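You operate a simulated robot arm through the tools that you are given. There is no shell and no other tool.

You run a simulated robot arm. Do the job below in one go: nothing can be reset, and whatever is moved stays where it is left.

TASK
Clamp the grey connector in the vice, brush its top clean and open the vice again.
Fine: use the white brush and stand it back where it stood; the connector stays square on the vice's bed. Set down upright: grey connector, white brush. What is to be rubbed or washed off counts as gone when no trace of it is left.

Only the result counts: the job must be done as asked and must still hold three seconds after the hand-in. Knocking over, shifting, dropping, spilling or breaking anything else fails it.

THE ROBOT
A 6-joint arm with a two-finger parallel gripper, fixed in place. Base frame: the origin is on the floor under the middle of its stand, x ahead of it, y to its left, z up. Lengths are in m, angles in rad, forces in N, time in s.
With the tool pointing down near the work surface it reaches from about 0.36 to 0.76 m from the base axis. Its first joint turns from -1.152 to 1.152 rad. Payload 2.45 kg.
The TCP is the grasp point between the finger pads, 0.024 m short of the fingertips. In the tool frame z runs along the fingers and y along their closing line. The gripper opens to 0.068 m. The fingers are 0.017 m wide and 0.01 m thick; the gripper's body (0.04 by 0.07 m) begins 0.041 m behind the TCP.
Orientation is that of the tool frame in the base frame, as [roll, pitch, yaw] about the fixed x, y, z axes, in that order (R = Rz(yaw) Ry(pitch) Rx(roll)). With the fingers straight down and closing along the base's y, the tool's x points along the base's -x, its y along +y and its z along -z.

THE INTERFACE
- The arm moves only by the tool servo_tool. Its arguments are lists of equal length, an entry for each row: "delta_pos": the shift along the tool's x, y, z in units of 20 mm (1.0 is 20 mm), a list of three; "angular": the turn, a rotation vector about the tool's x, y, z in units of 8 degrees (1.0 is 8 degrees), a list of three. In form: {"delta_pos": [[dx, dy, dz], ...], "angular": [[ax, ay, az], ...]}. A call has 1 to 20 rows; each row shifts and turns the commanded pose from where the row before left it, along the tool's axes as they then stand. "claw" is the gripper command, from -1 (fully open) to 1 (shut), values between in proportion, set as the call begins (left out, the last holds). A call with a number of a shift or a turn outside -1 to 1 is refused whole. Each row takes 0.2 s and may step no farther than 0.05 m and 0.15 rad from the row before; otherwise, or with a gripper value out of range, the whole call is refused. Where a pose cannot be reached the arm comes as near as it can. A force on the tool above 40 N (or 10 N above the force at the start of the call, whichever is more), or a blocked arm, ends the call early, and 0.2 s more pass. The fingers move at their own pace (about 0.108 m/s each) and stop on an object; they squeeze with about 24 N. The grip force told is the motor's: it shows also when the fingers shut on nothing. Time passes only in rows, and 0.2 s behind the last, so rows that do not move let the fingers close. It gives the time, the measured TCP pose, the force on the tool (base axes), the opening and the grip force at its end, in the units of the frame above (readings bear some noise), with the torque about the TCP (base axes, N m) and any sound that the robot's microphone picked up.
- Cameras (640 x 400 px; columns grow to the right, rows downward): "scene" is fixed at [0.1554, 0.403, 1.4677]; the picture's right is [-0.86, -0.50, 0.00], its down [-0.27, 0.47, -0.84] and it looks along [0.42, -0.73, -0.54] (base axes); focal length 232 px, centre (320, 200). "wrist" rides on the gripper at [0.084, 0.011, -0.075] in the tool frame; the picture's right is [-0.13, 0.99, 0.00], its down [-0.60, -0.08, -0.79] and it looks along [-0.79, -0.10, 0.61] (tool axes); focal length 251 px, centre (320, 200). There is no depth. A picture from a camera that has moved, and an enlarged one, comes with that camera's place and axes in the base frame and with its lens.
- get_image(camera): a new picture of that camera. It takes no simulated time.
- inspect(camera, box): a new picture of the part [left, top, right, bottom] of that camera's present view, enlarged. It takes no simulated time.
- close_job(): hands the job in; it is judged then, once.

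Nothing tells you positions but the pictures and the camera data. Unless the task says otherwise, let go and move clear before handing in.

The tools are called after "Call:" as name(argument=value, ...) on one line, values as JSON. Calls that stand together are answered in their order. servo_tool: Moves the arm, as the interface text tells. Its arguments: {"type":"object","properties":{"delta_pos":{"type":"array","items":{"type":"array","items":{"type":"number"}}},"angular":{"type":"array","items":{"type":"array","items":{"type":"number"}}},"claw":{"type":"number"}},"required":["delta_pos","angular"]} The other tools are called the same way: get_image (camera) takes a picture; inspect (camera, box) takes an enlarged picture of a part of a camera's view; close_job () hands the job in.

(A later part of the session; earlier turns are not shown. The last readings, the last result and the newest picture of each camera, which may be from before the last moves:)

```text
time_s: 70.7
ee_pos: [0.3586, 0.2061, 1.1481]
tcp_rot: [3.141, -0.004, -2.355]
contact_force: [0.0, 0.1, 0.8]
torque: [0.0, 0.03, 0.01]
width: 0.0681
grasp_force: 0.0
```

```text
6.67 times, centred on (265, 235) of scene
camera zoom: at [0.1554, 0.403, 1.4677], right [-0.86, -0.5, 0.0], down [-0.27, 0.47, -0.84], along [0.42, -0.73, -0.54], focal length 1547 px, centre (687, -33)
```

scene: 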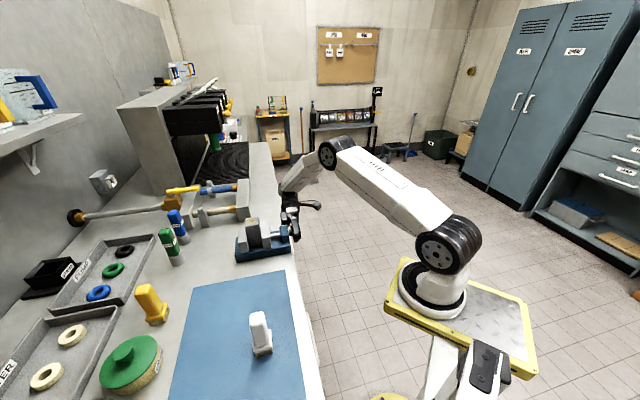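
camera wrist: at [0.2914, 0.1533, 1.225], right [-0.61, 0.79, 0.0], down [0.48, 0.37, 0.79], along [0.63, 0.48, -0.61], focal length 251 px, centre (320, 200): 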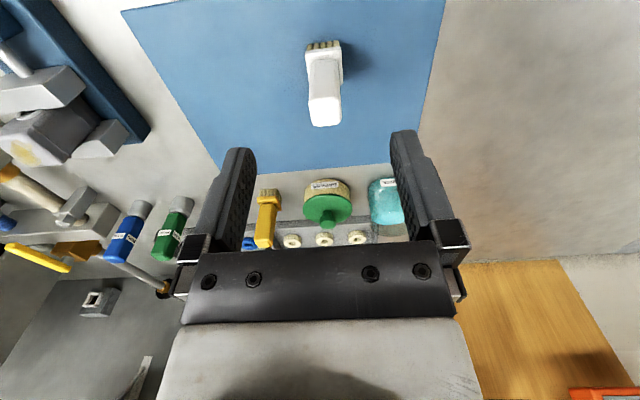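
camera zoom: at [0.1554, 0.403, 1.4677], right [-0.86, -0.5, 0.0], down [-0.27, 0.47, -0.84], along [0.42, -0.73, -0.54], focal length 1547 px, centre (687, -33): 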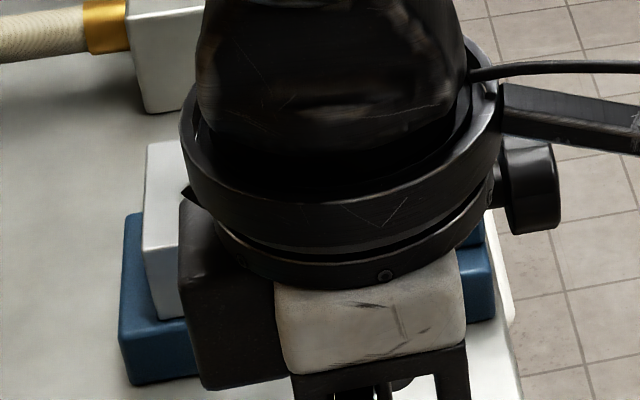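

The brush is aligned with the tool to within about 1° and centred near s=0.4525, b=-0.1095; its handle is about 29 mm wide. I move over it and descend part way to check centring.

Call:
servo_tool(delta_pos=[[-0.665, -0.021, 0], [-0.665, -0.021, 0], [-0.665, -0.021, 0], [-0.665, -0.021, 0], [0, 0, 0.9], [0, 0, 0.9], [0, 0, 0.9], [0, 0, 0.9], [0, 0, 0.6], [0, 0, 0]], angular=[[0, 0, 0], [0, 0, 0], [0, 0, 0], [0, 0, 0], [0, 0, 0], [0, 0, 0], [0, 0, 0], [0, 0, 0], [0, 0, 0], [0, 0, 0]])

Call:
get_image(camera="wrist")

Call:
inspect(camera="scene", box=[220, 280, 300, 370])

```text
time_s: 72.9
ee_pos: [0.396, 0.241, 1.0633]
tcp_rot: [-3.14, -0.005, -2.356]
contact_force: [-0.2, -0.2, -0.2]
torque: [0.0, -0.02, 0.01]
width: 0.0677
grasp_force: 0.1
```

```text
taken
camera wrist: at [0.3295, 0.1893, 1.1395], right [-0.61, 0.79, 0.0], down [0.48, 0.37, 0.79], along [0.63, 0.48, -0.61], focal length 251 px, centre (320, 200)
```

wrist: 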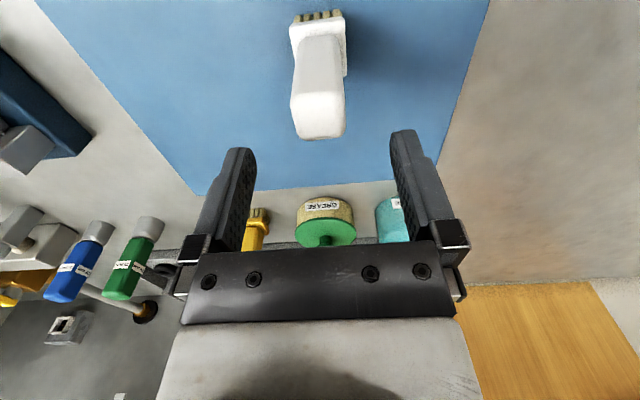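

```text
4.44 times, centred on (260, 325) of scene
camera zoom: at [0.1554, 0.403, 1.4677], right [-0.86, -0.5, 0.0], down [-0.27, 0.47, -0.84], along [0.42, -0.73, -0.54], focal length 1032 px, centre (587, -356)
```

zoom: 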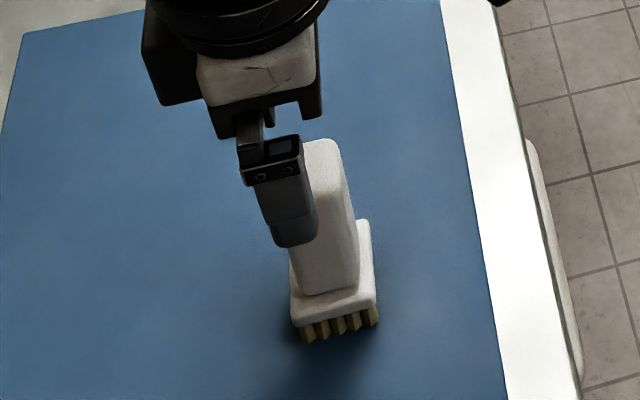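

Centring is within 2 mm. I descend and close on the handle.

Call:
servo_tool(delta_pos=[[0.08, -0.05, 0], [0, 0, 0.9], [0, 0, 0.9], [0, 0, 0.9], [0, 0, 0.9], [0, 0, 0.165], [0, 0, 0]], angular=[[0, 0, 0], [0, 0, 0], [0, 0, 0], [0, 0, 0], [0, 0, 0], [0, 0, 0], [0, 0, 0]])

Call:
get_image(camera="wrist")

Call:
inspect(camera="scene", box=[220, 280, 300, 370])

```text
time_s: 74.5
ee_pos: [0.3978, 0.241, 0.9874]
tcp_rot: [-3.138, -0.004, -2.355]
contact_force: [-0.5, 0.7, 0.2]
torque: [-0.01, 0.01, 0.01]
width: 0.068
grasp_force: 0.1
```

```text
taken
camera wrist: at [0.3306, 0.188, 1.0644], right [-0.61, 0.79, 0.0], down [0.48, 0.37, 0.79], along [0.63, 0.48, -0.61], focal length 251 px, centre (320, 200)
```

wrist: 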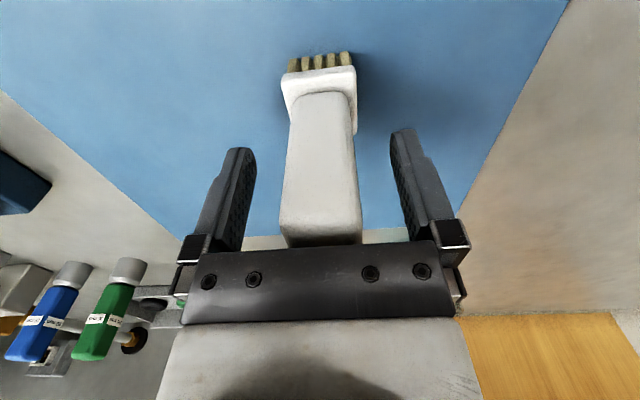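

```text
4.44 times, centred on (260, 325) of scene
camera zoom: at [0.1554, 0.403, 1.4677], right [-0.86, -0.5, 0.0], down [-0.27, 0.47, -0.84], along [0.42, -0.73, -0.54], focal length 1032 px, centre (587, -356)
```

zoom: 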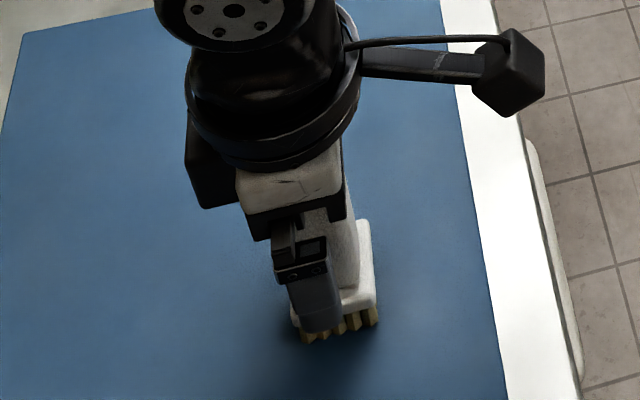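

Call:
servo_tool(delta_pos=[[0, 0, 0], [0, 0, 0], [0, 0, 0]], angular=[[0, 0, 0], [0, 0, 0], [0, 0, 0]], claw=0.08)

Call:
servo_tool(delta_pos=[[0, 0, 0], [0, 0, 0], [0, 0, 0], [0, 0, 0]], angular=[[0, 0, 0], [0, 0, 0], [0, 0, 0], [0, 0, 0]], claw=1)

Call:
get_image(camera="wrist")

Call:
inspect(camera="scene", box=[220, 280, 300, 370])

```text
time_s: 75.3
ee_pos: [0.3985, 0.2409, 0.9871]
tcp_rot: [-3.139, -0.004, -2.354]
contact_force: [0.0, 0.3, -0.6]
torque: [0.0, 0.02, -0.02]
width: 0.0314
grasp_force: 0.0
```

```text
time_s: 76.3
ee_pos: [0.3988, 0.2404, 0.9874]
tcp_rot: [-3.14, -0.004, -2.356]
contact_force: [-0.1, -1.5, 2.3]
torque: [-0.03, 0.06, -0.01]
width: 0.0295
grasp_force: 24.3
```

```text
taken
camera wrist: at [0.3307, 0.188, 1.0647], right [-0.61, 0.79, 0.0], down [0.48, 0.37, 0.79], along [0.63, 0.48, -0.61], focal length 251 px, centre (320, 200)
```

wrist: 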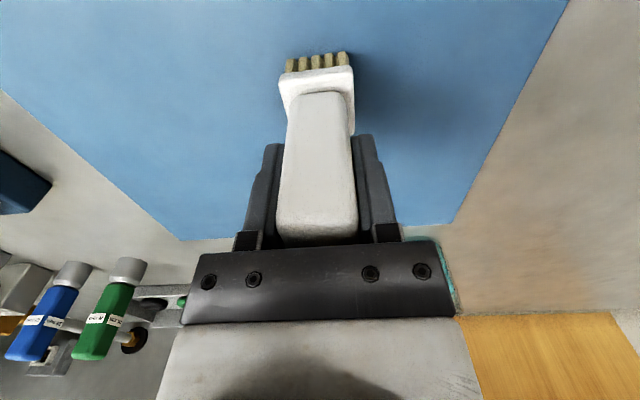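

```text
4.44 times, centred on (260, 325) of scene
camera zoom: at [0.1553, 0.403, 1.4677], right [-0.86, -0.5, 0.0], down [-0.27, 0.47, -0.84], along [0.42, -0.73, -0.54], focal length 1032 px, centre (587, -356)
```

zoom: 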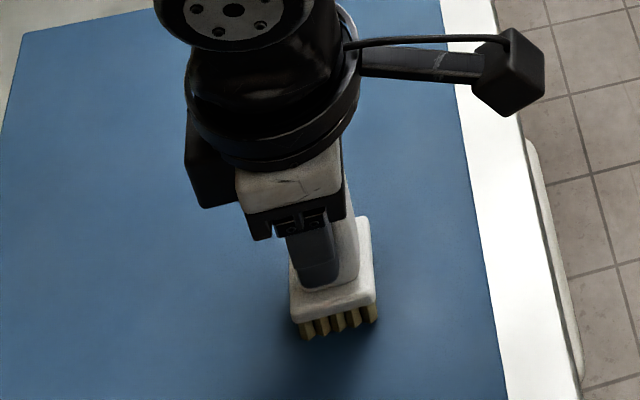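

The brush is held (29.5 mm), moved by about 1 mm at most in closing. The grasp pose for the return is TCP ≈ (0.3984, 0.2408, 0.987). I lift it and carry it over the connector.

Call:
servo_tool(delta_pos=[[0, 0, -0.3], [0, 0, -0.7], [0, 0, -0.9], [0, 0, -0.9], [0, 0, -0.9], [0, 0, -0.9], [0, 0, -0.9], [0, 0, -0.9], [0, 0, -0.9], [0, 0, -0.9], [0, 0, 0]], angular=[[0, 0, 0], [0, 0, 0], [0, 0, 0], [0, 0, 0], [0, 0, 0], [0, 0, 0], [0, 0, 0], [0, 0, 0], [0, 0, 0], [0, 0, 0], [0, 0, 0]])

Call:
servo_tool(delta_pos=[[-0.15, -0.5, 0], [0, -0.9, 0], [0, -0.9, 0], [0, -0.9, 0], [0, -0.9, 0], [0, -0.9, 0], [0, -0.9, 0], [0, -0.9, 0], [0, -0.9, 0], [0, -0.9, 0], [0, -0.9, 0], [0, -0.9, 0], [0, -0.9, 0], [0, -0.9, 0], [0, -0.9, 0], [0, -0.9, 0], [0, -0.9, 0], [0, -0.9, 0], [0, -0.18, 0], [0, 0, 0]], angular=[[0, 0, 0], [0, 0, 0], [0, 0, 0], [0, 0, 0], [0, 0, 0], [0, 0, 0], [0, 0, 0], [0, 0, 0], [0, 0, 0], [0, 0, 0], [0, 0, 0], [0, 0, 0], [0, 0, 0], [0, 0, 0], [0, 0, 0], [0, 0, 0], [0, 0, 0], [0, 0, 0], [0, 0, 0], [0, 0, 0]])

Call:
get_image(camera="wrist")

Call:
inspect(camera="scene", box=[220, 190, 310, 260])

```text
time_s: 78.7
ee_pos: [0.3981, 0.2408, 1.1533]
tcp_rot: [-3.14, -0.003, -2.356]
contact_force: [0.6, 0.6, -0.2]
torque: [-0.02, 0.02, 0.01]
width: 0.0297
grasp_force: 24.0
```

```text
time_s: 82.9
ee_pos: [0.6256, 0.0159, 1.1529]
tcp_rot: [-3.139, -0.003, -2.355]
contact_force: [0.4, -0.4, -0.2]
torque: [-0.02, 0.0, -0.01]
width: 0.0295
grasp_force: 24.3
```

```text
taken
camera wrist: at [0.5585, -0.0366, 1.2296], right [-0.61, 0.79, 0.0], down [0.48, 0.37, 0.79], along [0.63, 0.48, -0.61], focal length 251 px, centre (320, 200)
```

wrist: 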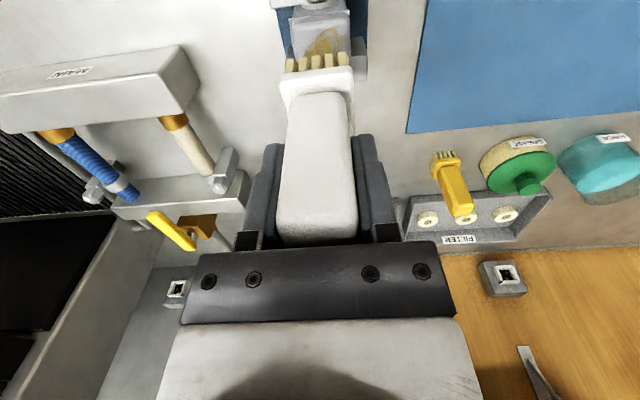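

```text
5.71 times, centred on (265, 225) of scene
camera zoom: at [0.1554, 0.403, 1.4677], right [-0.86, -0.5, 0.0], down [-0.27, 0.47, -0.84], along [0.42, -0.73, -0.54], focal length 1326 px, centre (634, 57)
```

zoom: 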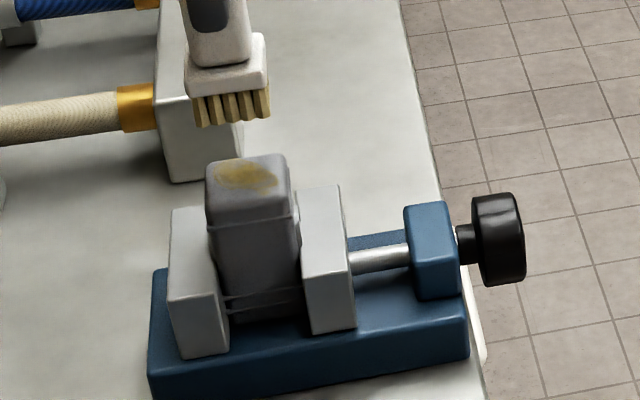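

The brush is above the connector, aligned in both directions. I lower it until the bristles meet the top.

Call:
servo_tool(delta_pos=[[0, 0, 0.5], [0, 0, 0.5], [0, 0, 0.5], [0, 0, 0.4], [0, 0, 0]], angular=[[0, 0, 0], [0, 0, 0], [0, 0, 0], [0, 0, 0], [0, 0, 0]])

Call:
servo_tool(delta_pos=[[0, 0, 0.1], [0, 0, 0]], angular=[[0, 0, 0], [0, 0, 0]])

Call:
servo_tool(delta_pos=[[0, 0, 0.1], [0, 0, 0]], angular=[[0, 0, 0], [0, 0, 0]])

Call:
inspect(camera="scene", box=[220, 200, 300, 260])

Call:
get_image(camera="wrist")

```text
time_s: 84.1
ee_pos: [0.6255, 0.0154, 1.115]
tcp_rot: [-3.14, -0.004, -2.356]
contact_force: [-0.1, 0.9, -0.4]
torque: [-0.02, -0.03, 0.01]
width: 0.0297
grasp_force: 24.2
```

```text
time_s: 84.7
ee_pos: [0.626, 0.0164, 1.1136]
tcp_rot: [-3.139, -0.003, -2.357]
contact_force: [-0.7, 0.0, -0.6]
torque: [-0.01, 0.0, -0.02]
width: 0.0295
grasp_force: 23.8
```

```text
time_s: 85.3
ee_pos: [0.625, 0.0166, 1.1114]
tcp_rot: [-3.14, -0.003, -2.358]
contact_force: [0.6, -0.9, -0.8]
torque: [0.01, 0.01, -0.02]
width: 0.0297
grasp_force: 24.4
```

```text
6.67 times, centred on (260, 230) of scene
camera zoom: at [0.1554, 0.403, 1.4677], right [-0.86, -0.5, 0.0], down [-0.27, 0.47, -0.84], along [0.42, -0.73, -0.54], focal length 1547 px, centre (720, 0)
```

zoom: 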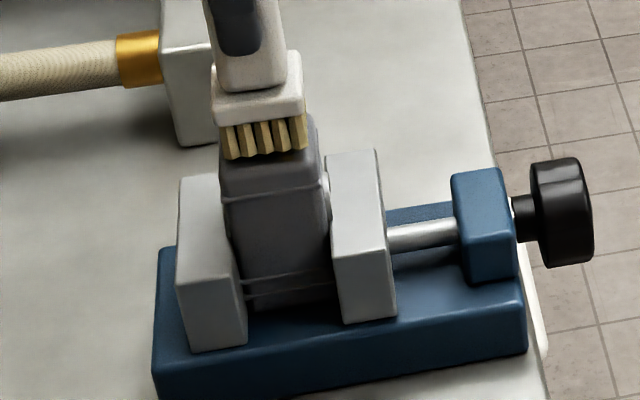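

```text
taken
camera wrist: at [0.5579, -0.0353, 1.1877], right [-0.61, 0.79, 0.0], down [0.48, 0.37, 0.79], along [0.63, 0.48, -0.61], focal length 251 px, centre (320, 200)
```

wrist: 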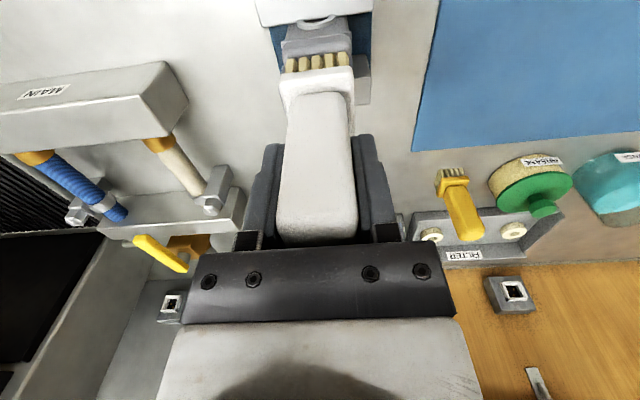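

Call:
servo_tool(delta_pos=[[0, 0, 0.05], [0, 0, 0]], angular=[[0, 0, 0], [0, 0, 0]])

Call:
servo_tool(delta_pos=[[0, 0, 0.05], [0, 0, 0]], angular=[[0, 0, 0], [0, 0, 0]])

Call:
servo_tool(delta_pos=[[0, 0, 0.05], [0, 0, 0]], angular=[[0, 0, 0], [0, 0, 0]])

```text
time_s: 85.9
ee_pos: [0.6251, 0.0175, 1.1101]
tcp_rot: [-3.14, -0.004, -2.357]
contact_force: [0.7, 0.3, -1.4]
torque: [-0.01, 0.0, 0.02]
width: 0.0295
grasp_force: 24.5
```

```text
time_s: 86.5
ee_pos: [0.6266, 0.0175, 1.1103]
tcp_rot: [-3.139, -0.004, -2.357]
contact_force: [1.5, -0.7, -0.1]
torque: [0.0, -0.02, 0.0]
width: 0.0296
grasp_force: 24.4
```

```text
time_s: 87.1
ee_pos: [0.6241, 0.0172, 1.1089]
tcp_rot: [-3.14, -0.004, -2.357]
contact_force: [0.5, 0.1, -1.0]
torque: [0.0, 0.0, -0.02]
width: 0.0296
grasp_force: 24.1
```

Call:
servo_tool(delta_pos=[[0, 0, 0.05], [0, 0, 0]], angular=[[0, 0, 0], [0, 0, 0]])

Call:
servo_tool(delta_pos=[[0, 0, 0.05], [0, 0, 0]], angular=[[0, 0, 0], [0, 0, 0]])

Call:
inspect(camera="scene", box=[240, 205, 280, 240])

```text
time_s: 87.7
ee_pos: [0.6247, 0.0167, 1.1084]
tcp_rot: [-3.14, -0.003, -2.355]
contact_force: [-0.3, 0.5, -0.4]
torque: [0.01, -0.05, 0.0]
width: 0.0296
grasp_force: 23.4
```

```text
time_s: 88.3
ee_pos: [0.625, 0.0156, 1.1066]
tcp_rot: [-3.14, -0.004, -2.356]
contact_force: [-0.5, 0.2, -0.9]
torque: [0.02, -0.01, -0.03]
width: 0.0294
grasp_force: 24.1
```

```text
11.43 times, centred on (260, 222) of scene
camera zoom: at [0.1554, 0.403, 1.4677], right [-0.86, -0.5, 0.0], down [-0.27, 0.47, -0.84], along [0.42, -0.73, -0.54], focal length 2653 px, centre (1006, -57)
```

zoom: 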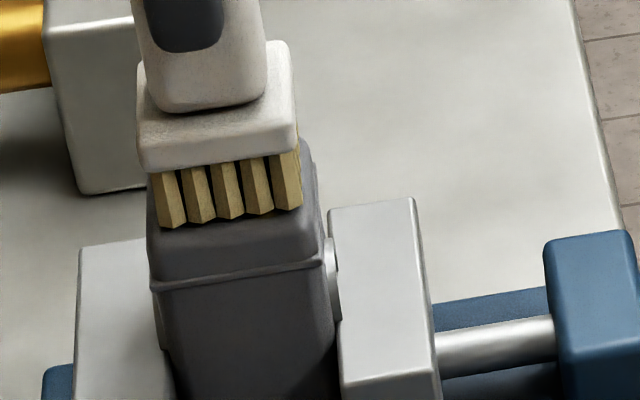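

Call:
servo_tool(delta_pos=[[0, 0, 0.05], [0, 0, 0]], angular=[[0, 0, 0], [0, 0, 0]])

Call:
servo_tool(delta_pos=[[0, 0, 0.05], [0, 0, 0]], angular=[[0, 0, 0], [0, 0, 0]])

Call:
servo_tool(delta_pos=[[0, 0, 0.05], [0, 0, 0]], angular=[[0, 0, 0], [0, 0, 0]])

```text
time_s: 88.9
ee_pos: [0.6244, 0.0178, 1.1066]
tcp_rot: [-3.139, -0.004, -2.356]
contact_force: [0.4, 0.3, -0.6]
torque: [0.03, 0.02, 0.0]
width: 0.0295
grasp_force: 23.7
```

```text
time_s: 89.5
ee_pos: [0.6251, 0.0165, 1.1044]
tcp_rot: [-3.137, -0.002, -2.358]
contact_force: [-1.1, 0.1, 3.4]
torque: [-0.03, 0.16, 0.02]
width: 0.0295
grasp_force: 23.9
```

```text
time_s: 90.1
ee_pos: [0.626, 0.0169, 1.106]
tcp_rot: [-3.136, -0.002, -2.357]
contact_force: [-3.7, -3.2, 17.3]
torque: [-0.2, 0.42, -0.02]
width: 0.0298
grasp_force: 24.3
```

Bristles touch at TCP z≈1.1045. I ease to a light press and rub back and forth along the jaws' direction.

Call:
servo_tool(delta_pos=[[0, 0, -0.03], [0, 0.2, 0], [0, 0.3, 0], [0, 0, 0], [0, -0.3, 0], [0, -0.3, 0], [0, -0.3, 0], [0, -0.1, 0], [0, 0.3, 0], [0, 0.2, 0], [0, 0, 0]], angular=[[0, 0, 0], [0, 0, 0], [0, 0, 0], [0, 0, 0], [0, 0, 0], [0, 0, 0], [0, 0, 0], [0, 0, 0], [0, 0, 0], [0, 0, 0], [0, 0, 0]])

Call:
inspect(camera="scene", box=[240, 205, 280, 240])

Call:
get_image(camera="wrist")

```text
time_s: 92.5
ee_pos: [0.6263, 0.0163, 1.1037]
tcp_rot: [-3.138, -0.003, -2.356]
contact_force: [3.1, -5.3, 16.4]
torque: [-0.4, -0.29, -0.03]
width: 0.0296
grasp_force: 24.0
```

```text
11.43 times, centred on (260, 222) of scene
camera zoom: at [0.1551, 0.4029, 1.4677], right [-0.86, -0.5, 0.0], down [-0.27, 0.47, -0.84], along [0.42, -0.73, -0.54], focal length 2653 px, centre (1006, -57)
```

zoom: 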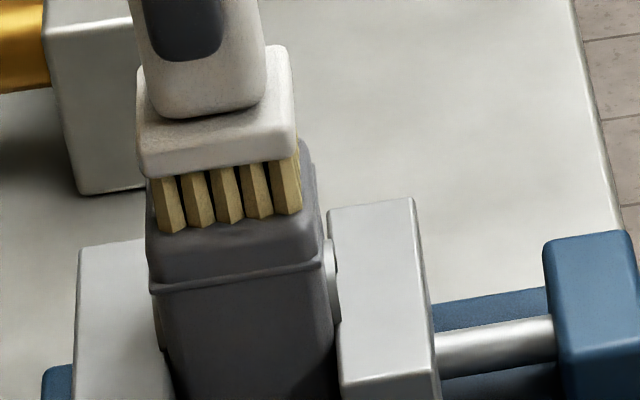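

```text
taken
camera wrist: at [0.558, -0.0354, 1.1808], right [-0.61, 0.79, 0.0], down [0.48, 0.37, 0.79], along [0.63, 0.48, -0.61], focal length 251 px, centre (320, 200)
```

wrist: 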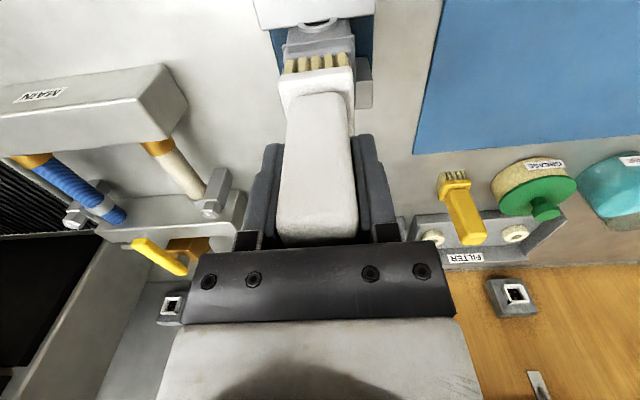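

The connector did not budge. I continue the scrub with more strokes, shifting slightly front and back.

Call:
servo_tool(delta_pos=[[0.2, 0, -0.02], [0, 0.3, 0], [0, 0.2, 0], [0, -0.3, 0], [0, -0.3, 0], [0, -0.3, 0], [0, -0.1, 0], [0, 0.3, 0], [0, 0.2, 0], [-0.2, 0, 0], [-0.2, 0, 0], [0, 0.3, 0], [0, 0.2, 0], [0, -0.3, 0], [0, -0.3, 0], [0, -0.3, 0], [0, -0.1, 0], [0, 0.3, 0], [0, 0.2, 0], [0.2, 0, 0]], angular=[[0, 0, 0], [0, 0, 0], [0, 0, 0], [0, 0, 0], [0, 0, 0], [0, 0, 0], [0, 0, 0], [0, 0, 0], [0, 0, 0], [0, 0, 0], [0, 0, 0], [0, 0, 0], [0, 0, 0], [0, 0, 0], [0, 0, 0], [0, 0, 0], [0, 0, 0], [0, 0, 0], [0, 0, 0], [0, 0, 0]])

Call:
servo_tool(delta_pos=[[0, 0, -0.3], [0, 0, -0.7], [0, 0, -0.9], [0, 0, -0.5], [0, 0, 0]], angular=[[0, 0, 0], [0, 0, 0], [0, 0, 0], [0, 0, 0], [0, 0, 0]])

Call:
inspect(camera="scene", box=[240, 205, 280, 240])

Call:
inspect(camera="wrist", box=[250, 0, 400, 120])

```text
time_s: 96.7
ee_pos: [0.6251, 0.0167, 1.1044]
tcp_rot: [-3.138, -0.002, -2.356]
contact_force: [0.0, 0.8, 1.2]
torque: [0.12, 0.02, -0.02]
width: 0.0296
grasp_force: 24.2
```

```text
time_s: 97.9
ee_pos: [0.6255, 0.0166, 1.1523]
tcp_rot: [-3.141, -0.003, -2.355]
contact_force: [0.2, -0.3, -1.1]
torque: [-0.02, 0.02, 0.01]
width: 0.0296
grasp_force: 24.2
```

```text
11.43 times, centred on (260, 222) of scene
camera zoom: at [0.1554, 0.403, 1.4677], right [-0.86, -0.5, 0.0], down [-0.27, 0.47, -0.84], along [0.42, -0.73, -0.54], focal length 2653 px, centre (1006, -57)
```

zoom: 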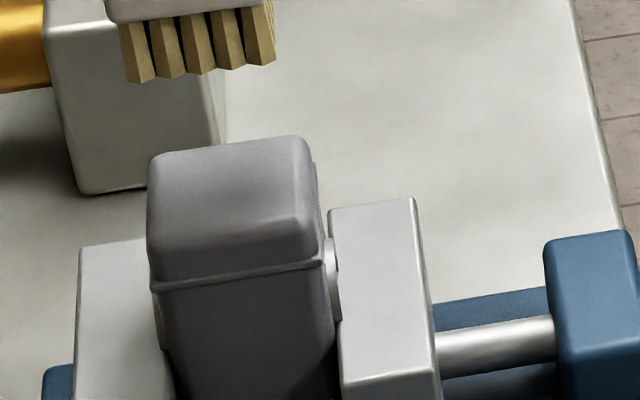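

```text
3.33 times, centred on (325, 60) of wrist
camera zoom: at [0.5582, -0.0357, 1.2296], right [-0.61, 0.79, 0.0], down [0.48, 0.37, 0.79], along [0.63, 0.48, -0.61], focal length 838 px, centre (303, 667)
```

zoom: 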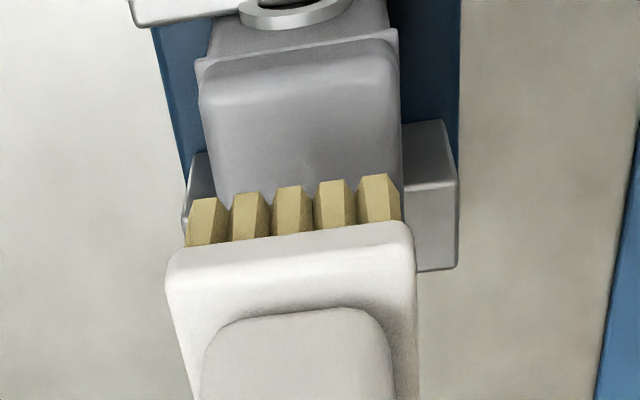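

The top is clean in both views and the connector unmoved. Now I carry the brush back along the same path to its spot.

Call:
servo_tool(delta_pos=[[0.15, 0.5, 0], [0, 0.9, 0], [0, 0.9, 0], [0, 0.9, 0], [0, 0.9, 0], [0, 0.9, 0], [0, 0.9, 0], [0, 0.9, 0], [0, 0.9, 0], [0, 0.9, 0], [0, 0.9, 0], [0, 0.9, 0], [0, 0.9, 0], [0, 0.9, 0], [0, 0.9, 0], [0, 0.9, 0], [0, 0.9, 0], [0, 0.9, 0], [0, 0.21, 0], [0, 0, 0]], angular=[[0, 0, 0], [0, 0, 0], [0, 0, 0], [0, 0, 0], [0, 0, 0], [0, 0, 0], [0, 0, 0], [0, 0, 0], [0, 0, 0], [0, 0, 0], [0, 0, 0], [0, 0, 0], [0, 0, 0], [0, 0, 0], [0, 0, 0], [0, 0, 0], [0, 0, 0], [0, 0, 0], [0, 0, 0], [0, 0, 0]])

Call:
servo_tool(delta_pos=[[0, 0, 0], [0, 0, 0]], angular=[[0, 0, 0], [0, 0, 0]])

Call:
inspect(camera="scene", box=[240, 210, 280, 245])

Call:
get_image(camera="wrist")

```text
time_s: 102.1
ee_pos: [0.3967, 0.2394, 1.152]
tcp_rot: [-3.14, -0.004, -2.357]
contact_force: [-0.1, -0.1, -1.2]
torque: [0.0, 0.0, -0.01]
width: 0.0295
grasp_force: 23.8
```

```text
time_s: 102.7
ee_pos: [0.3975, 0.2409, 1.1521]
tcp_rot: [-3.139, -0.003, -2.356]
contact_force: [-0.8, 0.0, -1.0]
torque: [0.06, -0.03, 0.01]
width: 0.0296
grasp_force: 23.9
```

```text
11.43 times, centred on (260, 228) of scene
camera zoom: at [0.1554, 0.403, 1.4677], right [-0.86, -0.5, 0.0], down [-0.27, 0.47, -0.84], along [0.42, -0.73, -0.54], focal length 2653 px, centre (1006, -114)
```

zoom: 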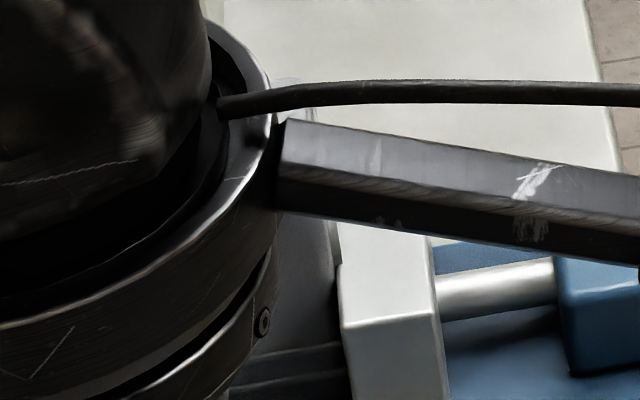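

```text
taken
camera wrist: at [0.3296, 0.1885, 1.2279], right [-0.61, 0.79, 0.0], down [0.48, 0.37, 0.79], along [0.63, 0.48, -0.61], focal length 251 px, centre (320, 200)
```

wrist: 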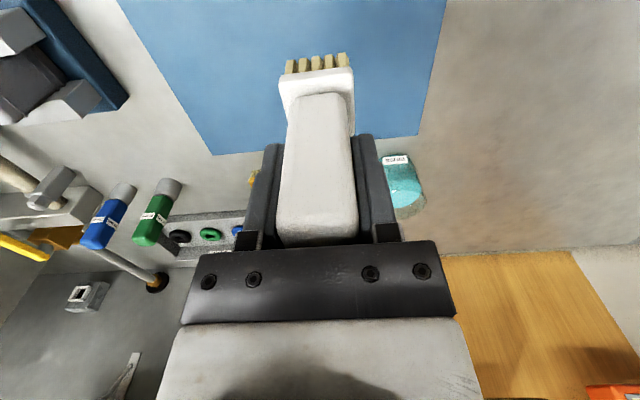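

Back above its spot. I lower it, slowing near the mat.

Call:
servo_tool(delta_pos=[[0, 0, 0.9], [0, 0, 0.9], [0, 0, 0.9], [0, 0, 0.9], [0, 0, 0.9], [0, 0, 0.9], [0, 0, 0.9], [0, 0, 0.9], [0, 0, 0.5], [0, 0, 0.2], [0, 0, 0], [0, 0, 0]], angular=[[0, 0, 0], [0, 0, 0], [0, 0, 0], [0, 0, 0], [0, 0, 0], [0, 0, 0], [0, 0, 0], [0, 0, 0], [0, 0, 0], [0, 0, 0], [0, 0, 0], [0, 0, 0]])

Call:
servo_tool(delta_pos=[[0, 0, 0.05], [0, 0, 0]], angular=[[0, 0, 0], [0, 0, 0]])

Call:
inspect(camera="scene", box=[220, 280, 300, 370])

Call:
get_image(camera="wrist")

```text
time_s: 105.3
ee_pos: [0.3975, 0.2408, 0.9945]
tcp_rot: [-3.14, -0.005, -2.356]
contact_force: [-0.1, 0.1, -1.2]
torque: [0.0, -0.01, 0.04]
width: 0.0299
grasp_force: 24.5
```

```text
time_s: 105.9
ee_pos: [0.3964, 0.2413, 0.9935]
tcp_rot: [-3.141, -0.003, -2.357]
contact_force: [0.2, 0.5, -1.1]
torque: [0.02, 0.02, 0.01]
width: 0.0293
grasp_force: 24.1
```

```text
4.44 times, centred on (260, 325) of scene
camera zoom: at [0.1554, 0.403, 1.4677], right [-0.86, -0.5, 0.0], down [-0.27, 0.47, -0.84], along [0.42, -0.73, -0.54], focal length 1032 px, centre (587, -356)
```

zoom: 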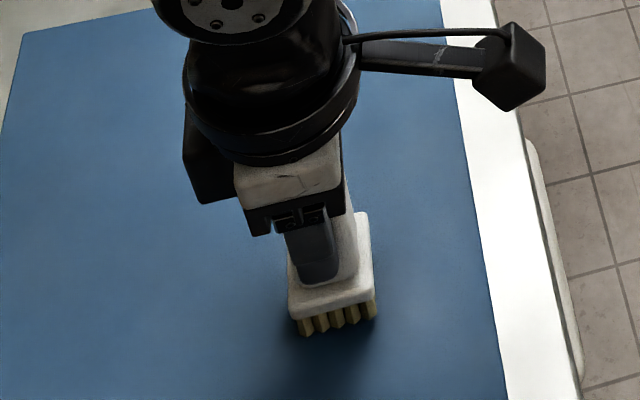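

```text
taken
camera wrist: at [0.3296, 0.1886, 1.07], right [-0.61, 0.79, 0.0], down [0.48, 0.37, 0.79], along [0.63, 0.48, -0.61], focal length 251 px, centre (320, 200)
```

wrist: 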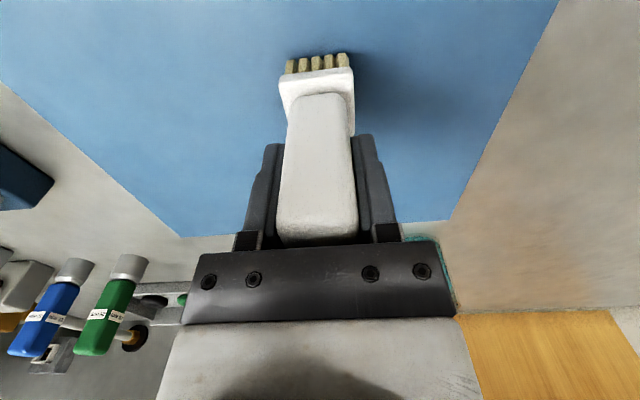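

Call:
servo_tool(delta_pos=[[0, 0, 0.1], [0, 0, 0.1], [0, 0, 0]], angular=[[0, 0, 0], [0, 0, 0], [0, 0, 0]])

Call:
servo_tool(delta_pos=[[0, 0, 0.04], [0, 0, 0]], angular=[[0, 0, 0], [0, 0, 0]])

```text
time_s: 106.7
ee_pos: [0.3971, 0.241, 0.9893]
tcp_rot: [-3.139, -0.004, -2.357]
contact_force: [0.9, -0.8, -0.4]
torque: [-0.01, -0.01, 0.01]
width: 0.0294
grasp_force: 23.8
```

```text
time_s: 107.3
ee_pos: [0.3971, 0.2419, 0.9873]
tcp_rot: [-3.141, -0.005, -2.356]
contact_force: [-0.1, -0.5, -0.7]
torque: [-0.04, 0.01, 0.02]
width: 0.0297
grasp_force: 24.2
```

Call:
servo_tool(delta_pos=[[0, 0, 0.03], [0, 0, 0]], angular=[[0, 0, 0], [0, 0, 0]])

Call:
get_image(camera="wrist")

```text
time_s: 107.9
ee_pos: [0.3977, 0.2407, 0.9868]
tcp_rot: [-3.14, -0.003, -2.358]
contact_force: [-0.2, -0.4, -1.6]
torque: [0.0, -0.01, 0.0]
width: 0.0295
grasp_force: 24.0
```

```text
taken
camera wrist: at [0.3302, 0.1885, 1.0641], right [-0.61, 0.79, 0.0], down [0.48, 0.37, 0.79], along [0.63, 0.48, -0.61], focal length 251 px, centre (320, 200)
```

wrist: 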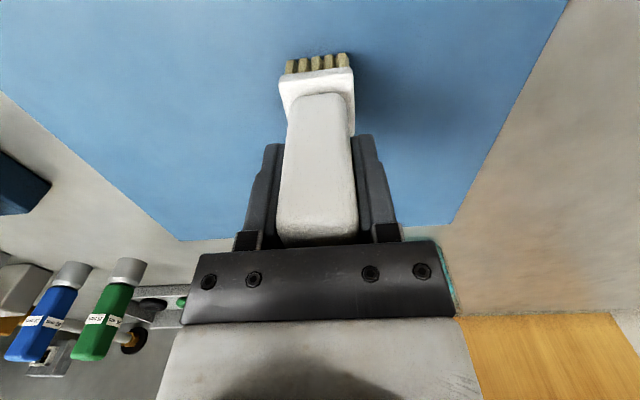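

Call:
servo_tool(delta_pos=[[0, 0, 0.03], [0, 0, 0]], angular=[[0, 0, 0], [0, 0, 0]])

Call:
servo_tool(delta_pos=[[0, 0, 0.02], [0, 0, 0]], angular=[[0, 0, 0], [0, 0, 0]])

```text
time_s: 108.5
ee_pos: [0.3962, 0.2404, 0.9874]
tcp_rot: [-3.14, -0.002, -2.356]
contact_force: [-1.0, -1.0, 10.2]
torque: [-0.04, 0.21, -0.01]
width: 0.0299
grasp_force: 23.7
```

```text
time_s: 109.1
ee_pos: [0.3982, 0.2416, 0.9868]
tcp_rot: [-3.14, -0.001, -2.356]
contact_force: [-2.7, -2.5, 20.0]
torque: [-0.09, 0.23, 0.0]
width: 0.0294
grasp_force: 23.7
```

Contact with the mat. I relieve the pressure and open.

Call:
servo_tool(delta_pos=[[0, 0, -0.035], [0, 0, 0]], angular=[[0, 0, 0], [0, 0, 0]])

Call:
servo_tool(delta_pos=[[0, 0, 0], [0, 0, 0], [0, 0, 0]], angular=[[0, 0, 0], [0, 0, 0], [0, 0, 0]], claw=-1)

Call:
get_image(camera="wrist")

Call:
inspect(camera="scene", box=[220, 280, 300, 370])

```text
time_s: 109.7
ee_pos: [0.3984, 0.2405, 0.9869]
tcp_rot: [-3.139, -0.002, -2.354]
contact_force: [0.2, 2.4, 4.7]
torque: [0.27, -0.07, -0.01]
width: 0.0296
grasp_force: 23.8
```

```text
time_s: 110.5
ee_pos: [0.3973, 0.2413, 0.9874]
tcp_rot: [-3.14, -0.004, -2.356]
contact_force: [-0.1, -0.3, 0.2]
torque: [-0.02, 0.03, 0.0]
width: 0.0676
grasp_force: 0.1
```

```text
taken
camera wrist: at [0.3307, 0.1885, 1.0638], right [-0.61, 0.79, 0.0], down [0.48, 0.37, 0.79], along [0.63, 0.48, -0.61], focal length 251 px, centre (320, 200)
```

wrist: 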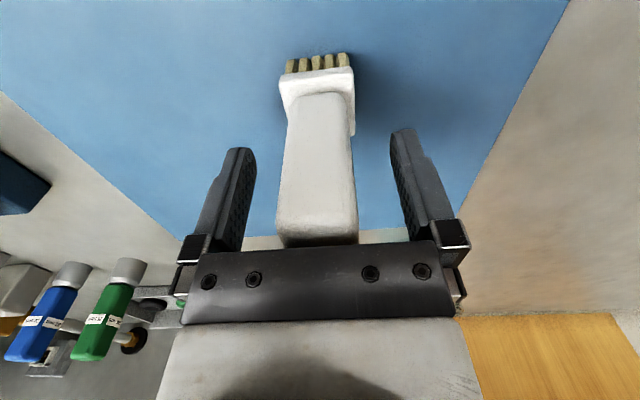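

```text
4.44 times, centred on (260, 325) of scene
camera zoom: at [0.1554, 0.403, 1.4677], right [-0.86, -0.5, 0.0], down [-0.27, 0.47, -0.84], along [0.42, -0.73, -0.54], focal length 1032 px, centre (587, -356)
```

zoom: 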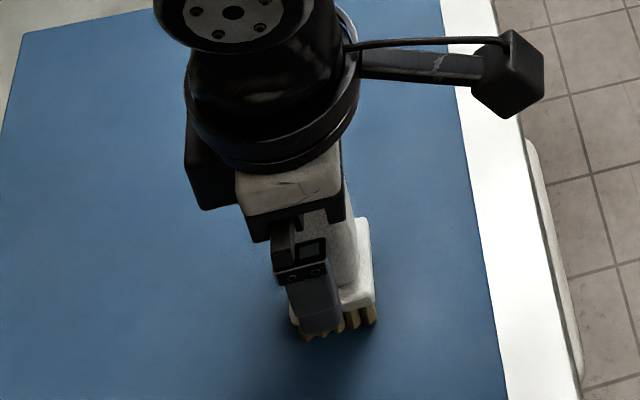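

The brush stands free. I rise clear and compare with the original view.

Call:
servo_tool(delta_pos=[[0, 0, -0.4], [0, 0, -0.8], [0, 0, -0.9], [0, 0, -0.9], [0, 0, -0.9], [0, 0, -0.9], [0, 0, -0.9], [0, 0, -0.9], [0, 0, -0.9], [0.9, -0.9, 0], [0.9, -0.9, 0], [0.9, -0.9, 0], [0.9, -0.9, 0], [0.9, -0.9, 0], [0.9, -0.9, 0], [0, 0, 0]], angular=[[0, 0, 0], [0, 0, 0], [0, 0, 0], [0, 0, 0], [0, 0, 0], [0, 0, 0], [0, 0, 0], [0, 0, 0], [0, 0, 0], [0, 0, 0], [0, 0, 0], [0, 0, 0], [0, 0, 0], [0, 0, 0], [0, 0, 0], [0, 0, 0]])

Call:
inspect(camera="scene", box=[235, 300, 285, 365])

Call:
get_image(camera="wrist")

Call:
inspect(camera="scene", box=[240, 210, 280, 245])

```text
time_s: 113.9
ee_pos: [0.3977, 0.0868, 1.1371]
tcp_rot: [-3.139, -0.003, -2.355]
contact_force: [-0.6, 0.9, 0.2]
torque: [0.0, 0.01, 0.01]
width: 0.068
grasp_force: 0.2
```

```text
6.15 times, centred on (260, 332) of scene
camera zoom: at [0.1554, 0.403, 1.4677], right [-0.86, -0.5, 0.0], down [-0.27, 0.47, -0.84], along [0.42, -0.73, -0.54], focal length 1428 px, centre (689, -615)
```

zoom: 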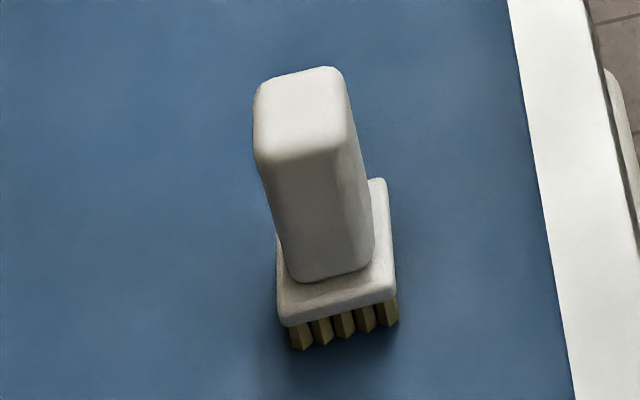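

```text
taken
camera wrist: at [0.3299, 0.0355, 1.2133], right [-0.61, 0.79, 0.0], down [0.48, 0.37, 0.79], along [0.63, 0.48, -0.61], focal length 251 px, centre (320, 200)
```

wrist: 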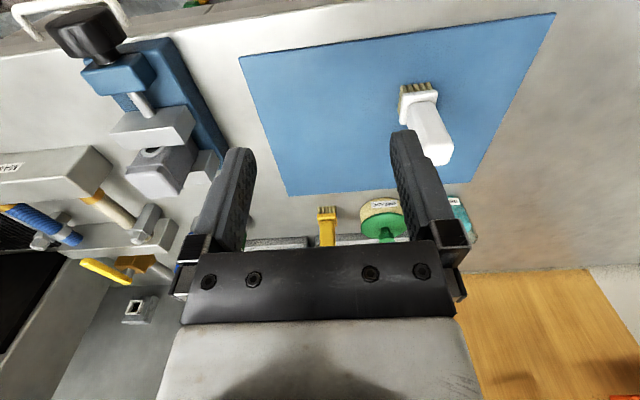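

```text
11.43 times, centred on (260, 228) of scene
camera zoom: at [0.1554, 0.403, 1.4677], right [-0.86, -0.5, 0.0], down [-0.27, 0.47, -0.84], along [0.42, -0.73, -0.54], focal length 2653 px, centre (1006, -114)
```

zoom: 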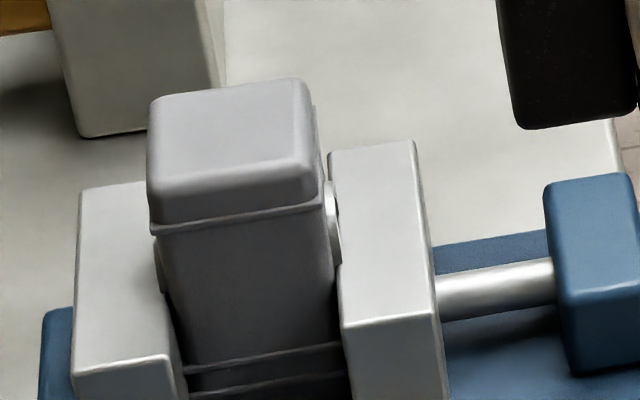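

The brush is back within about 1 mm of its original spot, and the connector top is spotless. Now I go back to the knob to open the vice.

Call:
servo_tool(delta_pos=[[0.096, -0.877, 0.196], [0.096, -0.877, 0.196], [0.096, -0.877, 0.196], [0.096, -0.877, 0.196], [0.096, -0.877, 0.196], [0.096, -0.877, 0.196], [0.096, -0.877, 0.196], [0.096, -0.877, 0.196], [0.096, -0.877, 0.196], [0.096, -0.877, 0.196], [0.096, -0.877, 0.196], [0.096, -0.877, 0.196], [0, 0, 0], [0, 0, 0]], angular=[[0, 0, 0], [0, 0, 0], [0, 0, 0], [0, 0, 0], [0, 0, 0], [0, 0, 0], [0, 0, 0], [0, 0, 0], [0, 0, 0], [0, 0, 0], [0, 0, 0], [0, 0, 0], [0, 0, 0], [0, 0, 0]])

Call:
get_image(camera="wrist")

Call:
inspect(camera="wrist", box=[230, 0, 410, 130])

```text
time_s: 116.9
ee_pos: [0.5306, -0.0761, 1.0926]
tcp_rot: [-3.14, -0.005, -2.355]
contact_force: [-0.7, -0.6, 0.3]
torque: [-0.01, 0.0, 0.0]
width: 0.0681
grasp_force: 0.0
```

```text
taken
camera wrist: at [0.462, -0.1287, 1.1685], right [-0.61, 0.79, 0.0], down [0.48, 0.37, 0.79], along [0.63, 0.48, -0.61], focal length 251 px, centre (320, 200)
```

wrist: 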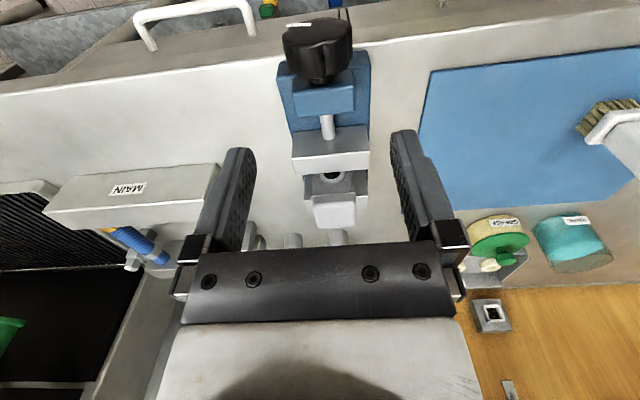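

```text
3.08 times, centred on (320, 65) of wrist
camera zoom: at [0.462, -0.1287, 1.1685], right [-0.61, 0.79, 0.0], down [0.48, 0.37, 0.79], along [0.63, 0.48, -0.61], focal length 774 px, centre (320, 615)
```

zoom: 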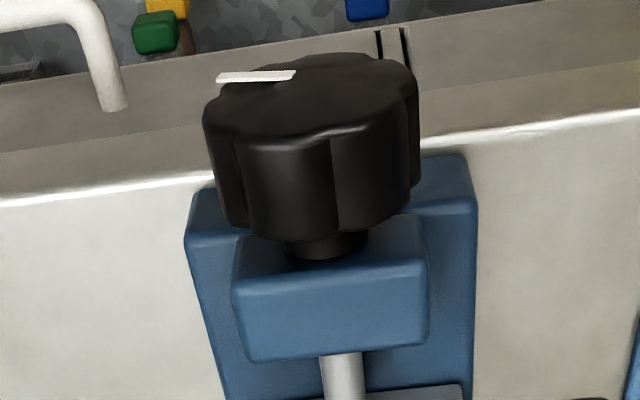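

The knob's mark is at 9 o'clock now (it was at 12 when open). I descend to straddle it again.

Call:
servo_tool(delta_pos=[[0.1, -0.06, 0], [0, 0, 0.9], [0, 0, 0.9], [0, 0, 0.9], [0, 0, 0.9], [0, 0, 0.9], [0, 0, 0.9], [0, 0, 0.9], [0, 0, 0.85], [0, 0, 0], [0, 0, 0]], angular=[[0, 0, 0], [0, 0, 0], [0, 0, 0], [0, 0, 0], [0, 0, 0], [0, 0, 0], [0, 0, 0], [0, 0, 0], [0, 0, 0], [0, 0, 0], [0, 0, 0]])

Call:
get_image(camera="wrist")

```text
time_s: 119.3
ee_pos: [0.5293, -0.0782, 0.9467]
tcp_rot: [-3.14, -0.005, -2.354]
contact_force: [-1.2, -1.1, -0.5]
torque: [-0.01, -0.03, 0.03]
width: 0.0679
grasp_force: 0.1
```

```text
taken
camera wrist: at [0.4618, -0.1312, 1.0247], right [-0.61, 0.79, 0.0], down [0.48, 0.37, 0.79], along [0.63, 0.48, -0.61], focal length 251 px, centre (320, 200)
```

wrist: 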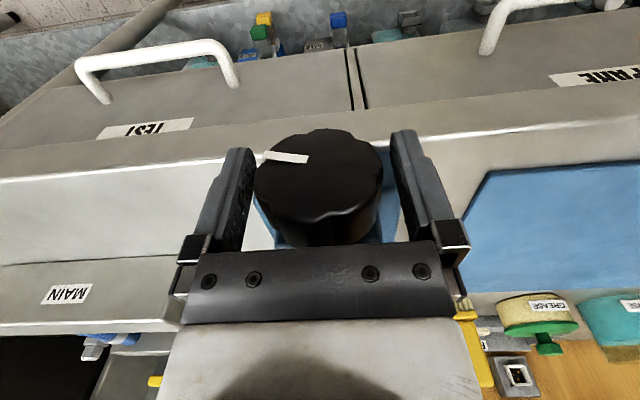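

Centred on the knob. I tilt to about -55° with open fingers so that the opening stroke can run to +40°.

Call:
servo_tool(delta_pos=[[0, 0, 0], [0, 0, 0], [0, 0, 0], [0, 0, 0], [0, 0, 0], [0, 0, 0], [0, 0, 0], [0, 0, 0], [0, 0, 0], [0, 0, 0], [0, 0, 0], [0, 0, 0], [0, 0, 0], [0, 0, 0], [0, 0, 0], [0, 0, 0], [0, 0, 0]], angular=[[-0.3, 0, 0], [-0.5, 0, 0], [-0.5, 0, 0], [-0.5, 0, 0], [-0.5, 0, 0], [-0.5, 0, 0], [-0.5, 0, 0], [-0.5, 0, 0], [-0.5, 0, 0], [-0.5, 0, 0], [-0.5, 0, 0], [-0.5, 0, 0], [-0.5, 0, 0], [-0.5, 0, 0], [-0.4, 0, 0], [0, 0, 0], [0, 0, 0]])

Call:
get_image(camera="wrist")

Call:
inspect(camera="scene", box=[235, 210, 310, 260])

```text
time_s: 122.9
ee_pos: [0.5289, -0.08, 0.9489]
tcp_rot: [2.138, -0.004, -2.355]
contact_force: [0.3, -0.2, 0.2]
torque: [-0.01, 0.01, -0.02]
width: 0.068
grasp_force: 0.1
```

```text
taken
camera wrist: at [0.5097, -0.1805, 0.9995], right [-0.28, 0.47, 0.84], down [0.93, -0.08, 0.36], along [0.23, 0.88, -0.42], focal length 251 px, centre (320, 200)
```

wrist: 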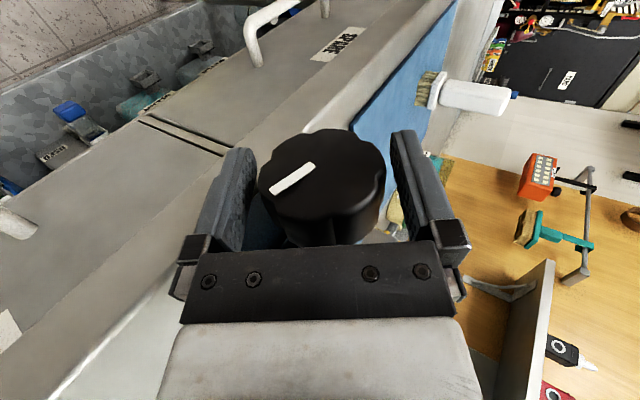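

```text
8.00 times, centred on (272, 235) of scene
camera zoom: at [0.1554, 0.403, 1.4677], right [-0.86, -0.5, 0.0], down [-0.27, 0.47, -0.84], along [0.42, -0.73, -0.54], focal length 1857 px, centre (700, -80)
```

zoom: 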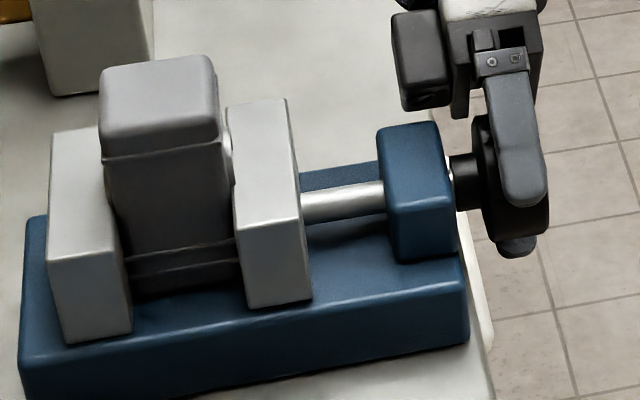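

Ready. I grip and turn counter-clockwise (positive about tool x) to open.

Call:
servo_tool(delta_pos=[[0, 0, 0], [0, 0, 0], [0, 0, 0], [0, 0, 0]], angular=[[0, 0, 0], [0, 0, 0], [0, 0, 0], [0, 0, 0]], claw=1)

Call:
servo_tool(delta_pos=[[0, 0, 0], [0, 0, 0], [0, 0, 0], [0, 0, 0], [0, 0, 0], [0, 0, 0], [0, 0, 0], [0, 0, 0], [0, 0, 0]], angular=[[0.2, 0, 0], [0.4, 0, 0], [0.4, 0, 0], [0.4, 0, 0], [0.4, 0, 0], [0.4, 0, 0], [0.4, 0, 0], [0.4, 0, 0], [0, 0, 0]])

Call:
inspect(camera="scene", box=[235, 210, 310, 260])

```text
time_s: 123.9
ee_pos: [0.5284, -0.0785, 0.9494]
tcp_rot: [2.136, -0.005, -2.356]
contact_force: [-10.7, 8.5, 17.3]
torque: [0.0, -0.06, 0.03]
width: 0.0506
grasp_force: 44.6
```

```text
time_s: 125.9
ee_pos: [0.5265, -0.0784, 0.949]
tcp_rot: [2.555, -0.004, -2.354]
contact_force: [-12.6, 2.6, 17.3]
torque: [0.08, -0.07, 0.06]
width: 0.0506
grasp_force: 44.8
```

```text
8.00 times, centred on (272, 235) of scene
camera zoom: at [0.1547, 0.4031, 1.4677], right [-0.86, -0.5, 0.0], down [-0.27, 0.47, -0.84], along [0.42, -0.73, -0.54], focal length 1857 px, centre (700, -80)
```

zoom: 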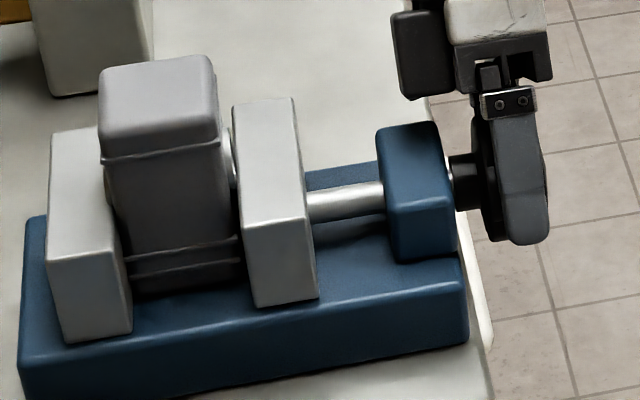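

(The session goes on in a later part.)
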